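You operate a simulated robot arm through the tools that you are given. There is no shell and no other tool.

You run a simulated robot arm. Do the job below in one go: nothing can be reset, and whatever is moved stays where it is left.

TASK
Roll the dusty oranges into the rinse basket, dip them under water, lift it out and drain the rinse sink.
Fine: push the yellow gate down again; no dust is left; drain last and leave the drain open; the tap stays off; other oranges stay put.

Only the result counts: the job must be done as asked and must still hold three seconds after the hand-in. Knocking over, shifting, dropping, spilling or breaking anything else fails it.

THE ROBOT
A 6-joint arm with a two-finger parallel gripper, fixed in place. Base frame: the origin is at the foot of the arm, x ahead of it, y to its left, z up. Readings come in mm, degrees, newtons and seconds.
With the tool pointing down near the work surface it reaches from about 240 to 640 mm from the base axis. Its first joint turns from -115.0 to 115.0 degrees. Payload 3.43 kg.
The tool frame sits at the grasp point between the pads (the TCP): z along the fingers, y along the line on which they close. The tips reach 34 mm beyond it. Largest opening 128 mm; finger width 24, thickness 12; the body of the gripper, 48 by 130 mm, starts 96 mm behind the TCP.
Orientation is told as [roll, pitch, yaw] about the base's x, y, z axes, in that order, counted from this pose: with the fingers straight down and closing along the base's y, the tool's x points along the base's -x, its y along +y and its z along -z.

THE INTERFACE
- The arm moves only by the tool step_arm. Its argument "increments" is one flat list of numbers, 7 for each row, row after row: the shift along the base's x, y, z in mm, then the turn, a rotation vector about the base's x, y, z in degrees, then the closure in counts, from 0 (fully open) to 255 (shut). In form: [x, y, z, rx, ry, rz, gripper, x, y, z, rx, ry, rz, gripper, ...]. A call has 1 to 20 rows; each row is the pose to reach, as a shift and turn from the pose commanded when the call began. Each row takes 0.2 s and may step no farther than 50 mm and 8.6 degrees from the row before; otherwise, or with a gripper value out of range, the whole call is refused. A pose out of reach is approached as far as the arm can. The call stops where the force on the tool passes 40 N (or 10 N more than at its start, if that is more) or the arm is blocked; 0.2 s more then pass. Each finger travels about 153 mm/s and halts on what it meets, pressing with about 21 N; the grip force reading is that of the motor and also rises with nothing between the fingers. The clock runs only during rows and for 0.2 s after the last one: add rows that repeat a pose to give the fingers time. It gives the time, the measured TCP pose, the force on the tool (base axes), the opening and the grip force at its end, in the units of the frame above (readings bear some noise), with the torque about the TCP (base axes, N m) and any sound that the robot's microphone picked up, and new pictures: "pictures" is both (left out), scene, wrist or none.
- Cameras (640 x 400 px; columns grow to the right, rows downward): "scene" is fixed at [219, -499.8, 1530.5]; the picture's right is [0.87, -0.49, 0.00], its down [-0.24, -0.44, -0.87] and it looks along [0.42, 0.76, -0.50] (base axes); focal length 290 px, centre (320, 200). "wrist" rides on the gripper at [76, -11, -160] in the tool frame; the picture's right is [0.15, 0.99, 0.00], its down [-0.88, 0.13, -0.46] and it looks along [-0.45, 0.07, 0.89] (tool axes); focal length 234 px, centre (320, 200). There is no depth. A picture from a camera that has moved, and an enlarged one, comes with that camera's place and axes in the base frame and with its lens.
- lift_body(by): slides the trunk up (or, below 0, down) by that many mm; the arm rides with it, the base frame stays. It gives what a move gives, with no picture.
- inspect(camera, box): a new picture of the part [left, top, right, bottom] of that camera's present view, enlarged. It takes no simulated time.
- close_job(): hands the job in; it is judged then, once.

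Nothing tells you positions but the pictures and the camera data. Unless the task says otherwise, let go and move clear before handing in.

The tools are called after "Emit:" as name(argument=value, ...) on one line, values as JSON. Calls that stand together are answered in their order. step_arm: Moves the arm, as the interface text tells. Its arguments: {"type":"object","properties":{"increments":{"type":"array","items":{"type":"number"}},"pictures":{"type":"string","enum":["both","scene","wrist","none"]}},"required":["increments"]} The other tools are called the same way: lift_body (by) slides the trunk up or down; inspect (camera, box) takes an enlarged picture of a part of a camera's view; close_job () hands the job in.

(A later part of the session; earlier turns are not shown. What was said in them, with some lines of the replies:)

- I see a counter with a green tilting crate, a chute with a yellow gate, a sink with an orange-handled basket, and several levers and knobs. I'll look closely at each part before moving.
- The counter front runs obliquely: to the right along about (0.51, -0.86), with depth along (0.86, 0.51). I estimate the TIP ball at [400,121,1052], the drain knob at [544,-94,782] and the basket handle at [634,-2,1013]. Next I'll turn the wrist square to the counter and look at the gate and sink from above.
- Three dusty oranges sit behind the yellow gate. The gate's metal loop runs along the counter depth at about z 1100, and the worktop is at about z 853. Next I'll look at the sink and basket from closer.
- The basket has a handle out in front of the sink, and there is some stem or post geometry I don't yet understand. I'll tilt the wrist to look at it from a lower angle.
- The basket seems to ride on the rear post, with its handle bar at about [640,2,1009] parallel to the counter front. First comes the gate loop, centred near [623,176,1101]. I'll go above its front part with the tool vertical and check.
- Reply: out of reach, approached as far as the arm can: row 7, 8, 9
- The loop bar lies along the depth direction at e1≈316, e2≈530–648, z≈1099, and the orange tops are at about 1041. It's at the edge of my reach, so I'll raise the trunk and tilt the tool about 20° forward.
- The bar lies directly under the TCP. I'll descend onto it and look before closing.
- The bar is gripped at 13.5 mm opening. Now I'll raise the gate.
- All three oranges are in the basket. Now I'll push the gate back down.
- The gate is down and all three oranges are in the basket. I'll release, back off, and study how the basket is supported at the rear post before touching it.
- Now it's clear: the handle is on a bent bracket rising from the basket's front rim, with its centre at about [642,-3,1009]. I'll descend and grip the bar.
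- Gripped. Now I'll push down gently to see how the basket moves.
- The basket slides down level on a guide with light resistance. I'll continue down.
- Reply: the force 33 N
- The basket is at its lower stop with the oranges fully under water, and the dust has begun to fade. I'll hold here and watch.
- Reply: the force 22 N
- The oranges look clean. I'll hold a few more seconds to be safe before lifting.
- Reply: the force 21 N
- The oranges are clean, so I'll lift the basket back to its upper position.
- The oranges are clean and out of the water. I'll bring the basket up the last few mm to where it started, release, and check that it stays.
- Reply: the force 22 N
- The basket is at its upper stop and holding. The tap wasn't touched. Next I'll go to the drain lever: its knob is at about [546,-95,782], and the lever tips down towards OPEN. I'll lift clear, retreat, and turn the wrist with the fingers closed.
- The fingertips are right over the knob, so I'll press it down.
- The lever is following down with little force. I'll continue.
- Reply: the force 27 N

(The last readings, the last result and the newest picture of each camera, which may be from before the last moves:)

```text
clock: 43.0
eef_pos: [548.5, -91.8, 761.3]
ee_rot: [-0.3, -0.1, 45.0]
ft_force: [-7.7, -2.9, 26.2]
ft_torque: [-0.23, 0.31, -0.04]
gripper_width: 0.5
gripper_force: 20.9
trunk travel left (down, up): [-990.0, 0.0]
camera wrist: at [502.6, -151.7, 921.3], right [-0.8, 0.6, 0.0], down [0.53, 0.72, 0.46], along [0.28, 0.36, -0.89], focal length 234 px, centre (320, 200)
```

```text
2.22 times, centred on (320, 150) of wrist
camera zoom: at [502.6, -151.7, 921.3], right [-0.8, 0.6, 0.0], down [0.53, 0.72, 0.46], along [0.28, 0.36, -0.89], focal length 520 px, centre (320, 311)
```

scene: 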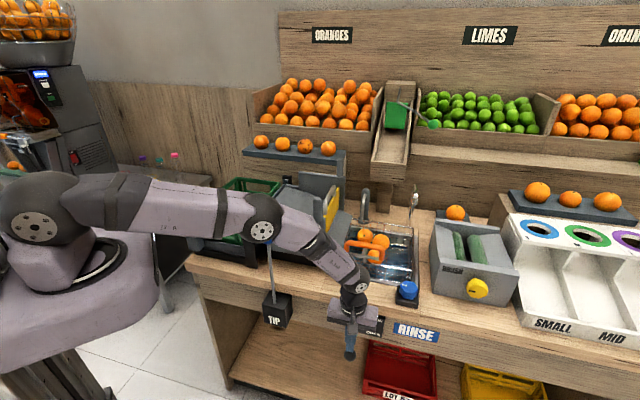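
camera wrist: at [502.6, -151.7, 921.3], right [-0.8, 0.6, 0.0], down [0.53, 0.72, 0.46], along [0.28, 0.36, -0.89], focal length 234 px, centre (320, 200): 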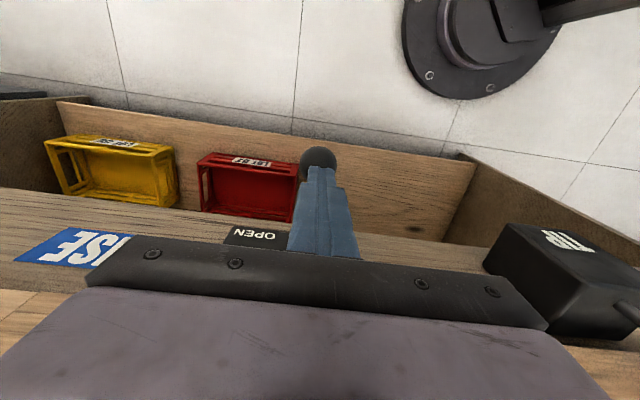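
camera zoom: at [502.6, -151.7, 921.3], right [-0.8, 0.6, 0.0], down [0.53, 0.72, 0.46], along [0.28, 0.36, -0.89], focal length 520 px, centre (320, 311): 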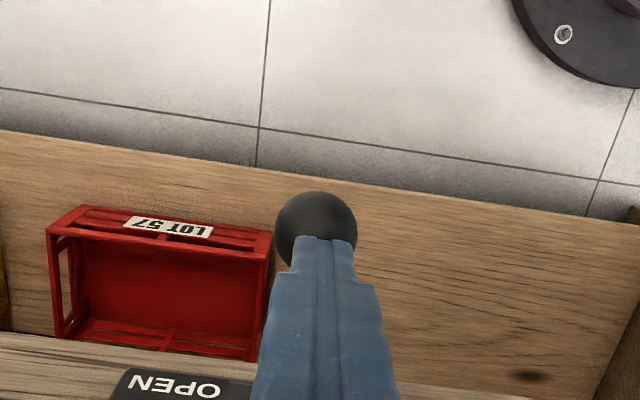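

The force rose to 26 N, so the lever is at its lower stop. I'll back straight up and see whether it stays and the water drains.

Emit:
step_arm(increments=[0, 0, 20, 0, 0, 0, 255, 0, 0, 60, 0, 0, 0, 255, 0, 0, 105, 0, 0, 0, 255, -30, -30, 135, 0, 0, 0, 255, -60, -60, 165, 0, 0, 0, 255, -90, -90, 190, 0, 0, 0, 255, -120, -120, 210, 0, 0, 0, 255, -120, -120, 255, 0, 0, 0, 255, -120, -120, 300, 0, 0, 0, 255, -120, -120, 300, 0, 0, 0, 255])

Emit:
inspect(camera="scene", box=[320, 290, 400, 360])

Emit:
inspect(camera="scene", box=[310, 200, 430, 290])

Emit:
inspect(camera="wrist", box=[200, 60, 440, 260])

```text
refused: row 4 steps farther than a row can; nothing moved
```

```text
5.71 times, centred on (360, 325) of scene
camera zoom: at [219.0, -499.8, 1530.5], right [0.87, -0.49, 0.0], down [-0.24, -0.44, -0.87], along [0.42, 0.76, -0.5], focal length 1658 px, centre (91, -514)
```

zoom: 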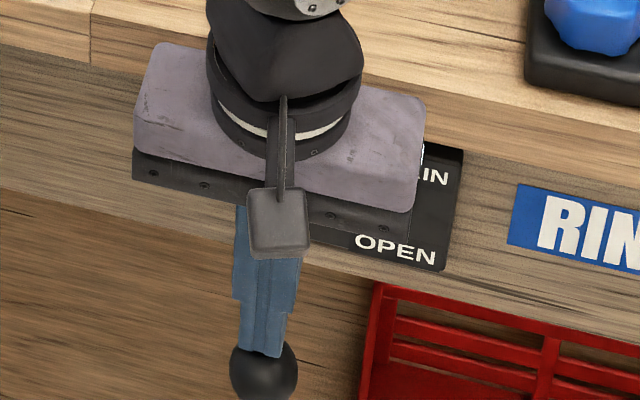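

```text
4.44 times, centred on (370, 245) of scene
camera zoom: at [219.0, -499.8, 1530.5], right [0.87, -0.49, 0.0], down [-0.24, -0.44, -0.87], along [0.42, 0.76, -0.5], focal length 1290 px, centre (98, 0)
```

zoom: 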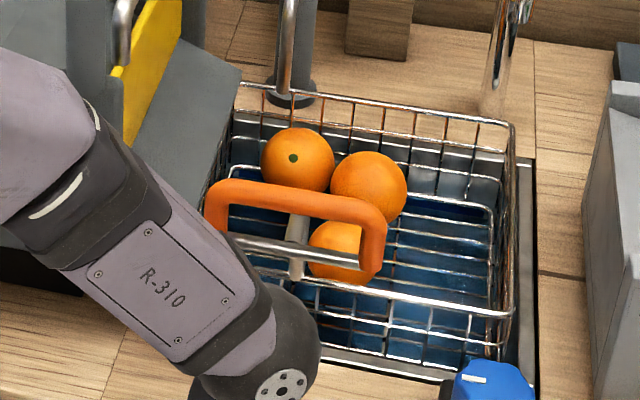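

```text
2.00 times, centred on (320, 160) of wrist
camera zoom: at [502.6, -151.7, 921.3], right [-0.8, 0.6, 0.0], down [0.53, 0.72, 0.46], along [0.28, 0.36, -0.89], focal length 468 px, centre (320, 280)
```

zoom: 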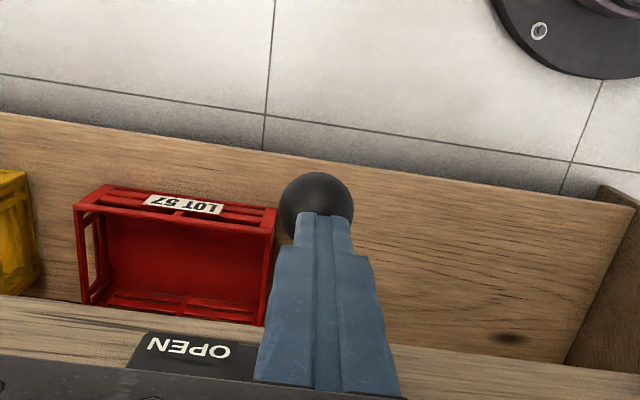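

Emit:
step_arm(increments=[0, 0, 20, 0, 0, 0, 255, 0, 0, 60, 0, 0, 0, 255, 0, 0, 105, 0, 0, 0, 255, 0, 0, 150, 0, 0, 0, 255, 0, 0, 195, 0, 0, 0, 255, 0, 0, 240, 0, 0, 0, 255, 0, 0, 285, 0, 0, 0, 255, 0, 0, 330, 0, 0, 0, 255, -25, -25, 360, 0, 0, 0, 255, -50, -50, 390, 0, 0, 0, 255, -50, -50, 390, 0, 0, 0, 255])

Emit:
inspect(camera="scene", box=[320, 290, 400, 360])

Emit:
inspect(camera="scene", box=[310, 200, 430, 290])

Emit:
inspect(camera="wrist", box=[200, 60, 440, 260])

```text
clock: 45.4
eef_pos: [499.3, -139.1, 1145.8]
ee_rot: [0.2, 0.1, 44.9]
ft_force: [1.2, -0.6, 0.2]
ft_torque: [0.01, 0.01, 0.0]
gripper_width: 0.1
gripper_force: 20.8
trunk travel left (down, up): [-990.0, 0.0]
camera wrist: at [453.4, -200.3, 1306.8], right [-0.8, 0.6, 0.0], down [0.53, 0.71, 0.45], along [0.27, 0.37, -0.89], focal length 234 px, centre (320, 200)
```

scene: 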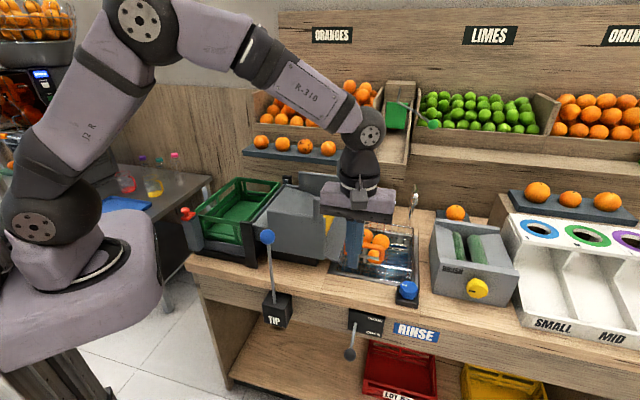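
wrist: 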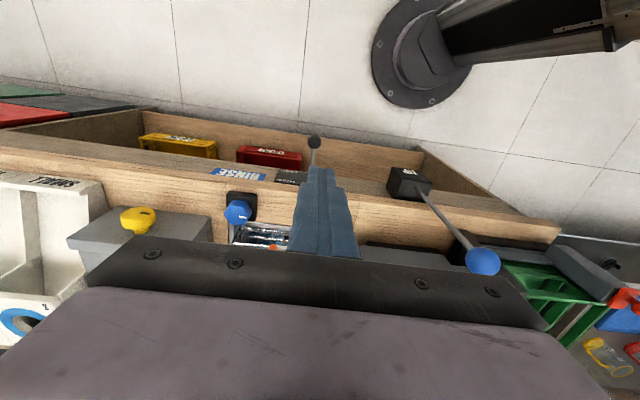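

```text
5.71 times, centred on (360, 325) of scene
camera zoom: at [219.0, -499.8, 1530.5], right [0.87, -0.49, 0.0], down [-0.24, -0.44, -0.87], along [0.42, 0.76, -0.5], focal length 1658 px, centre (91, -514)
```

zoom: 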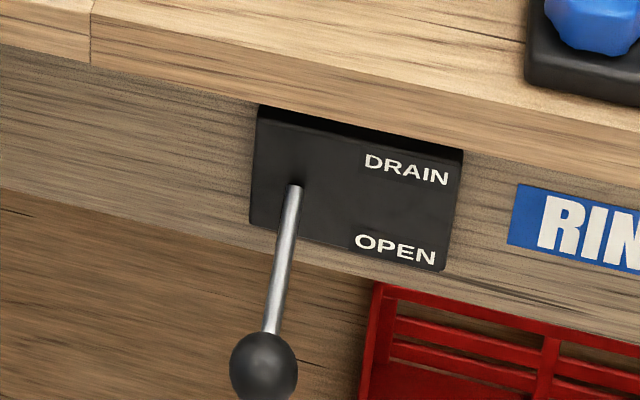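

```text
4.44 times, centred on (370, 245) of scene
camera zoom: at [219.0, -499.8, 1530.5], right [0.87, -0.49, 0.0], down [-0.24, -0.44, -0.87], along [0.42, 0.76, -0.5], focal length 1290 px, centre (98, 0)
```

zoom: 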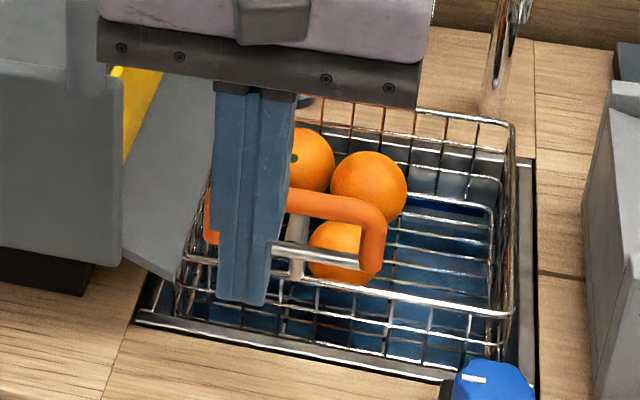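

```text
2.00 times, centred on (320, 160) of wrist
camera zoom: at [453.4, -200.3, 1306.8], right [-0.8, 0.6, 0.0], down [0.53, 0.71, 0.45], along [0.27, 0.37, -0.89], focal length 468 px, centre (320, 280)
```

zoom: 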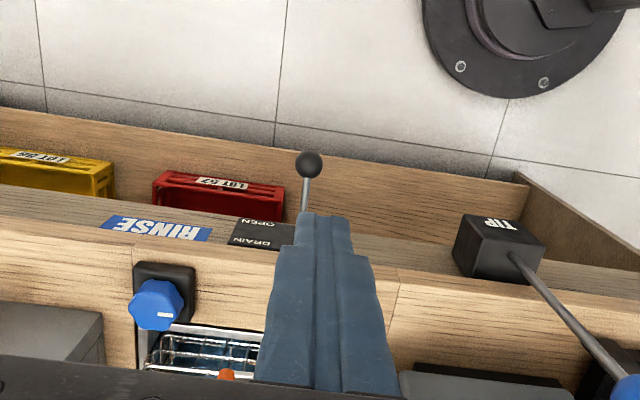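

The lever stays down at OPEN. I'll move the arm clear and wait while the sink empties.

Emit:
step_arm(increments=[-30, 10, 25, 0, 0, 0, 200, -60, 20, 50, 0, 0, 0, 150, -90, 30, 75, 0, 0, 0, 100, -120, 40, 100, 0, 0, 0, 60, -140, 60, 130, 0, 0, 0, 60, -140, 60, 130, 0, 0, 0, 60, -140, 60, 130, 0, 0, 0, 60, -140, 60, 130, 0, 0, 0, 60, -140, 60, 130, 0, 0, 0, 60, -140, 60, 130, 0, 0, 0, 60, -140, 60, 130, 0, 0, 0, 60, -140, 60, 130, 0, 0, 0, 60, -140, 60, 130, 0, 0, 0, 60, -140, 60, 130, 0, 0, 0, 60, -140, 60, 130, 0, 0, 0, 60, -140, 60, 130, 0, 0, 0, 60, -140, 60, 130, 0, 0, 0, 60, -140, 60, 130, 0, 0, 0, 60])

Emit:
inspect(camera="scene", box=[310, 200, 430, 290])

Emit:
inspect(camera="scene", box=[180, 130, 380, 260])

```text
clock: 49.2
eef_pos: [359.7, -80.5, 1279.0]
ee_rot: [0.0, -0.1, 45.0]
ft_force: [-0.3, -0.2, 0.0]
ft_torque: [0.02, 0.03, -0.03]
gripper_width: 97.9
gripper_force: 0.1
trunk travel left (down, up): [-990.0, 0.0]
camera wrist: at [315.0, -141.2, 1438.4], right [-0.8, 0.6, 0.0], down [0.53, 0.71, 0.46], along [0.27, 0.37, -0.89], focal length 234 px, centre (320, 200)
```

scene: 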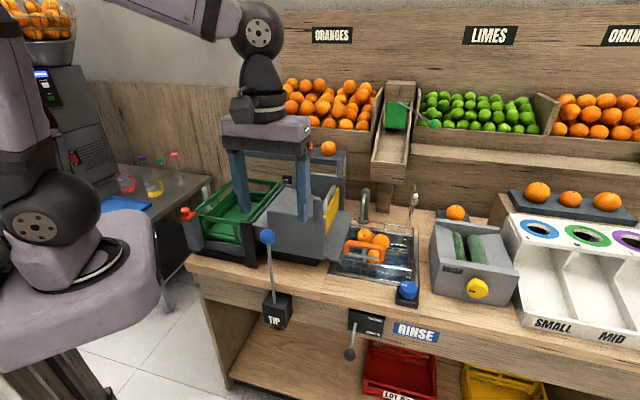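
wrist: 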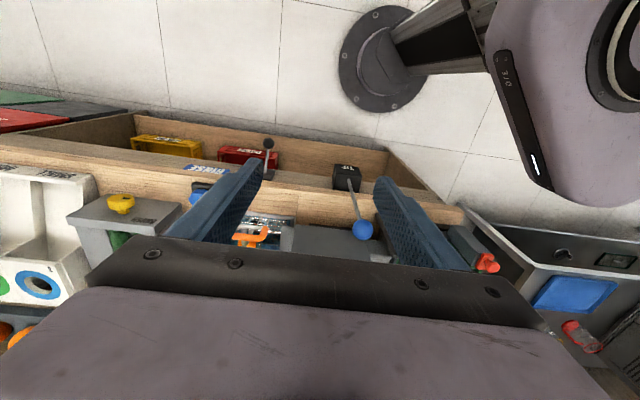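

```text
4.44 times, centred on (370, 245) of scene
camera zoom: at [219.0, -499.8, 1530.5], right [0.87, -0.49, 0.0], down [-0.24, -0.44, -0.87], along [0.42, 0.76, -0.5], focal length 1290 px, centre (98, 0)
```

zoom: 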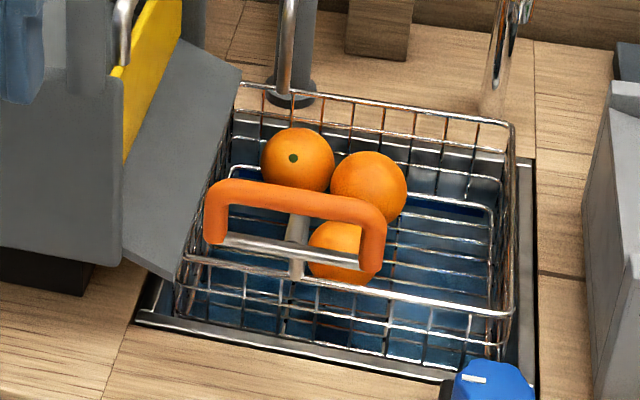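

```text
3.08 times, centred on (280, 195) of scene
camera zoom: at [219.0, -499.8, 1530.5], right [0.87, -0.49, 0.0], down [-0.24, -0.44, -0.87], along [0.42, 0.76, -0.5], focal length 893 px, centre (443, 215)
```

zoom: 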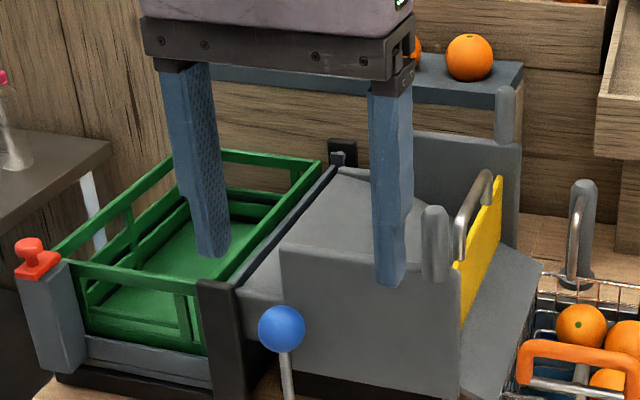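

I can't tell the water level from here, so I'll wait longer and then look straight down into the sink.

Emit:
step_arm(increments=[30, 20, 0, 0, 0, 0, 60, 60, 40, 0, 0, 0, 0, 60, 90, 60, 0, 0, 0, 0, 60, 120, 60, 0, 0, 0, 0, 60, 150, 60, 0, 0, 0, 0, 60, 180, 60, 0, 0, 0, 0, 60, 200, 60, 0, 0, 0, 0, 60, 200, 60, 0, 0, 0, 0, 60, 200, 60, 0, 0, 0, 0, 60, 200, 60, 0, 0, 0, 0, 60, 200, 60, 0, 0, 0, 0, 60, 200, 60, 0, 0, 0, 0, 60, 200, 60, 0, 0, 0, 0, 60, 200, 60, 0, 0, 0, 0, 60, 200, 60, 0, 0, 0, 0, 60, 200, 60, 0, 0, 0, 0, 60, 200, 60, 0, 0, 0, 0, 60, 200, 60, 0, 0, 0, 0, 60])

Emit:
inspect(camera="wrist", box=[220, 120, 380, 250])

Emit:
inspect(camera="scene", box=[325, 215, 425, 285])

```text
clock: 53.0
eef_pos: [558.3, -21.3, 1277.5]
ee_rot: [0.0, 0.0, 45.0]
ft_force: [-0.3, -1.2, 0.3]
ft_torque: [0.02, -0.02, -0.04]
gripper_width: 97.9
gripper_force: 0.0
trunk travel left (down, up): [-990.0, 0.0]
camera wrist: at [513.2, -81.6, 1437.5], right [-0.8, 0.6, 0.0], down [0.53, 0.71, 0.46], along [0.27, 0.37, -0.89], focal length 234 px, centre (320, 200)
```

scene: 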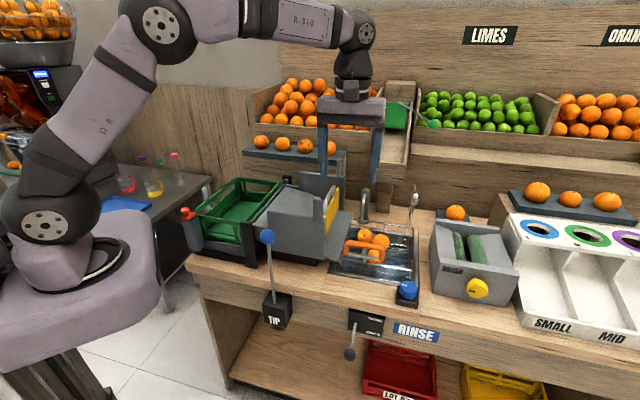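
wrist: 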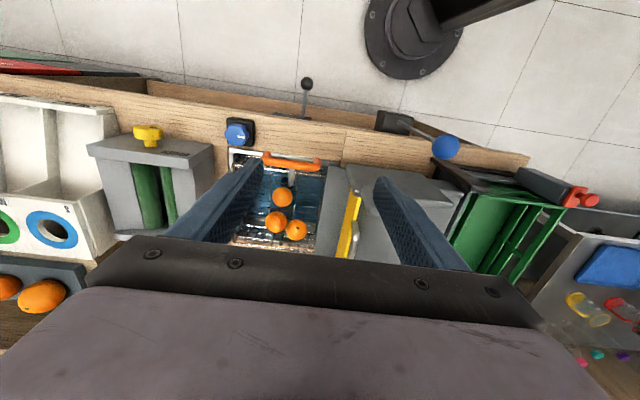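

```text
3.08 times, centred on (300, 185) of wrist
camera zoom: at [513.2, -81.6, 1437.5], right [-0.8, 0.6, 0.0], down [0.53, 0.71, 0.46], along [0.27, 0.37, -0.89], focal length 720 px, centre (382, 246)
```

zoom: 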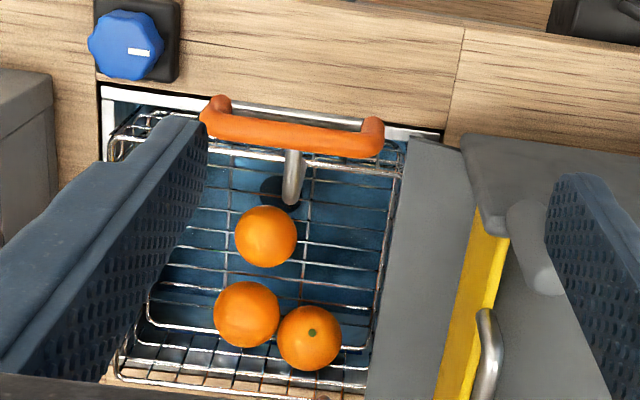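

```text
5.71 times, centred on (375, 250) of scene
camera zoom: at [219.0, -499.8, 1530.5], right [0.87, -0.49, 0.0], down [-0.24, -0.44, -0.87], along [0.42, 0.76, -0.5], focal length 1658 px, centre (6, -86)
```

zoom: 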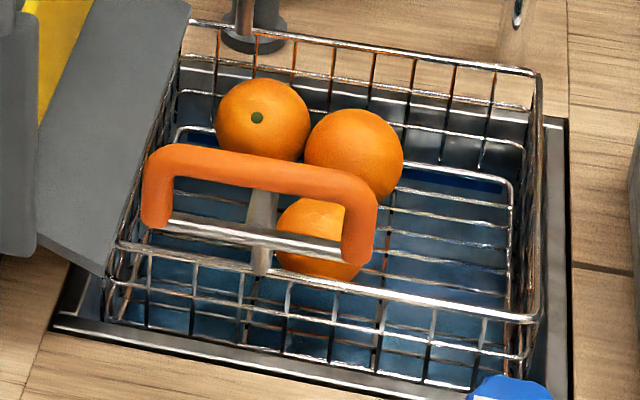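

Emit:
step_arm(increments=[0, 0, 0, 0, 0, 0, 60, 0, 0, 0, 0, 0, 0, 60, 0, 0, 0, 0, 0, 0, 60, 0, 0, 0, 0, 0, 0, 60, 0, 0, 0, 0, 0, 0, 60, 0, 0, 0, 0, 0, 0, 60, 0, 0, 0, 0, 0, 0, 60, 0, 0, 0, 0, 0, 0, 60, 0, 0, 0, 0, 0, 0, 60, 0, 0, 0, 0, 0, 0, 60, 0, 0, 0, 0, 0, 0, 60, 0, 0, 0, 0, 0, 0, 60, 0, 0, 0, 0, 0, 0, 60, 0, 0, 0, 0, 0, 0, 60, 0, 0, 0, 0, 0, 0, 60, 0, 0, 0, 0, 0, 0, 60, 0, 0, 0, 0, 0, 0, 60, 0, 0, 0, 0, 0, 0, 60, 0, 0, 0, 0, 0, 0, 60, 0, 0, 0, 0, 0, 0, 60], pictures="none")

Emit:
step_arm(increments=[0, 0, 0, 0, 0, 0, 60, 0, 0, 0, 0, 0, 0, 60, 0, 0, 0, 0, 0, 0, 60, 0, 0, 0, 0, 0, 0, 60, 0, 0, 0, 0, 0, 0, 60, 0, 0, 0, 0, 0, 0, 60, 0, 0, 0, 0, 0, 0, 60, 0, 0, 0, 0, 0, 0, 60, 0, 0, 0, 0, 0, 0, 60, 0, 0, 0, 0, 0, 0, 60, 0, 0, 0, 0, 0, 0, 60, 0, 0, 0, 0, 0, 0, 60, 0, 0, 0, 0, 0, 0, 60, 0, 0, 0, 0, 0, 0, 60, 0, 0, 0, 0, 0, 0, 60, 0, 0, 0, 0, 0, 0, 60, 0, 0, 0, 0, 0, 0, 60, 0, 0, 0, 0, 0, 0, 60, 0, 0, 0, 0, 0, 0, 60, 0, 0, 0, 0, 0, 0, 60], pictures="none")

Emit:
inspect(camera="wrist", box=[220, 120, 380, 250])

Emit:
inspect(camera="scene", box=[325, 215, 425, 285])

```text
clock: 57.2
eef_pos: [557.8, -20.3, 1276.6]
ee_rot: [0.0, 0.0, 45.0]
ft_force: [0.5, 0.6, -0.1]
ft_torque: [0.0, 0.0, 0.01]
gripper_width: 98.1
gripper_force: 0.0
trunk travel left (down, up): [-990.0, 0.0]
```

```text
clock: 61.4
eef_pos: [559.2, -21.1, 1276.6]
ee_rot: [0.0, 0.0, 44.9]
ft_force: [-0.1, 0.2, 0.0]
ft_torque: [-0.02, -0.01, 0.0]
gripper_width: 97.8
gripper_force: 0.0
trunk travel left (down, up): [-990.0, 0.0]
```

```text
3.08 times, centred on (300, 185) of wrist
camera zoom: at [513.2, -81.6, 1437.5], right [-0.8, 0.6, 0.0], down [0.53, 0.71, 0.46], along [0.27, 0.37, -0.89], focal length 720 px, centre (382, 246)
```

zoom: 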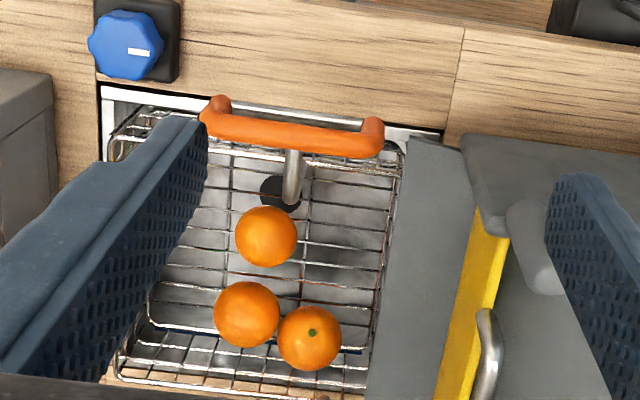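

```text
5.71 times, centred on (375, 250) of scene
camera zoom: at [219.0, -499.8, 1530.5], right [0.87, -0.49, 0.0], down [-0.24, -0.44, -0.87], along [0.42, 0.76, -0.5], focal length 1658 px, centre (6, -86)
```

zoom: 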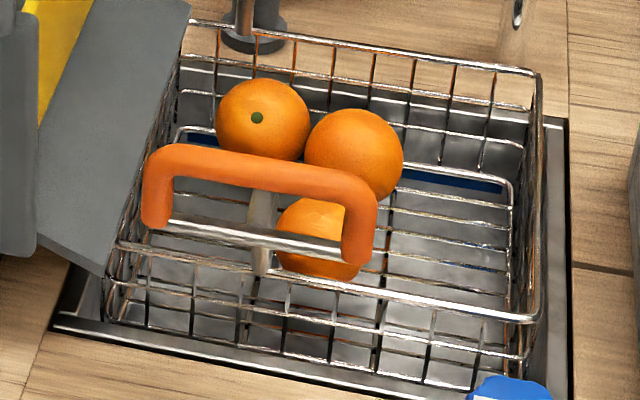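

The sink is drained down to bare metal, the basket is up and the oranges are clean. A last check of the gate, lever and neighbouring oranges before handing in.

Emit:
inspect(camera="scene", box=[260, 130, 380, 230])

Emit:
inspect(camera="scene", box=[240, 160, 640, 400])

```text
4.00 times, centred on (320, 180) of scene
camera zoom: at [219.0, -499.8, 1530.5], right [0.87, -0.49, 0.0], down [-0.24, -0.44, -0.87], along [0.42, 0.76, -0.5], focal length 1161 px, centre (320, 280)
```

zoom: 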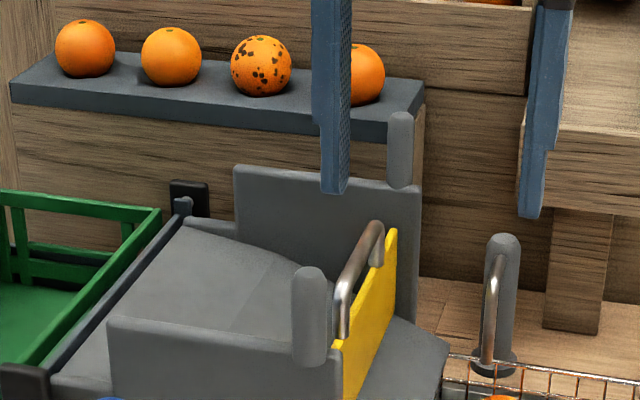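

```text
1.60 times, centred on (440, 280) of scene
camera zoom: at [219.0, -499.8, 1530.5], right [0.87, -0.49, 0.0], down [-0.24, -0.44, -0.87], along [0.42, 0.76, -0.5], focal length 464 px, centre (128, 72)
```

zoom: 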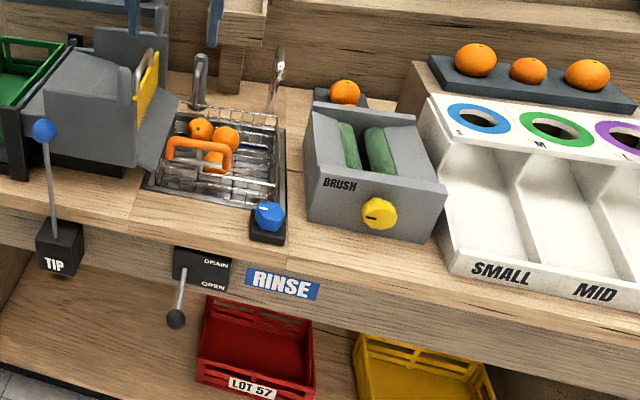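

The gate is fully down as at the start and the drain is open with the sink empty. The basket is raised with clean oranges, the tap is untouched and the other oranges are in place. I'm handing in now.

Emit:
close_job()

```text
The job is handed in.
```

The job is done and handed in. I don't have the result of the check.

- **Oranges:** all three dusty oranges rolled into the rinse basket. They were under water for about six seconds and no dust showed when they came out.
- **Gate:** the yellow gate is pushed back down to where it started.
- **Basket:** it is raised to its upper stop, clear of the sink, and stayed there after I let go.
- **Drain:** I opened it last and left the lever at OPEN. The sink had emptied to bare metal before I handed in.
- **Everything else:** I didn't touch the tap, and in the final pictures the other oranges were where they started. The arm was clear of everything.
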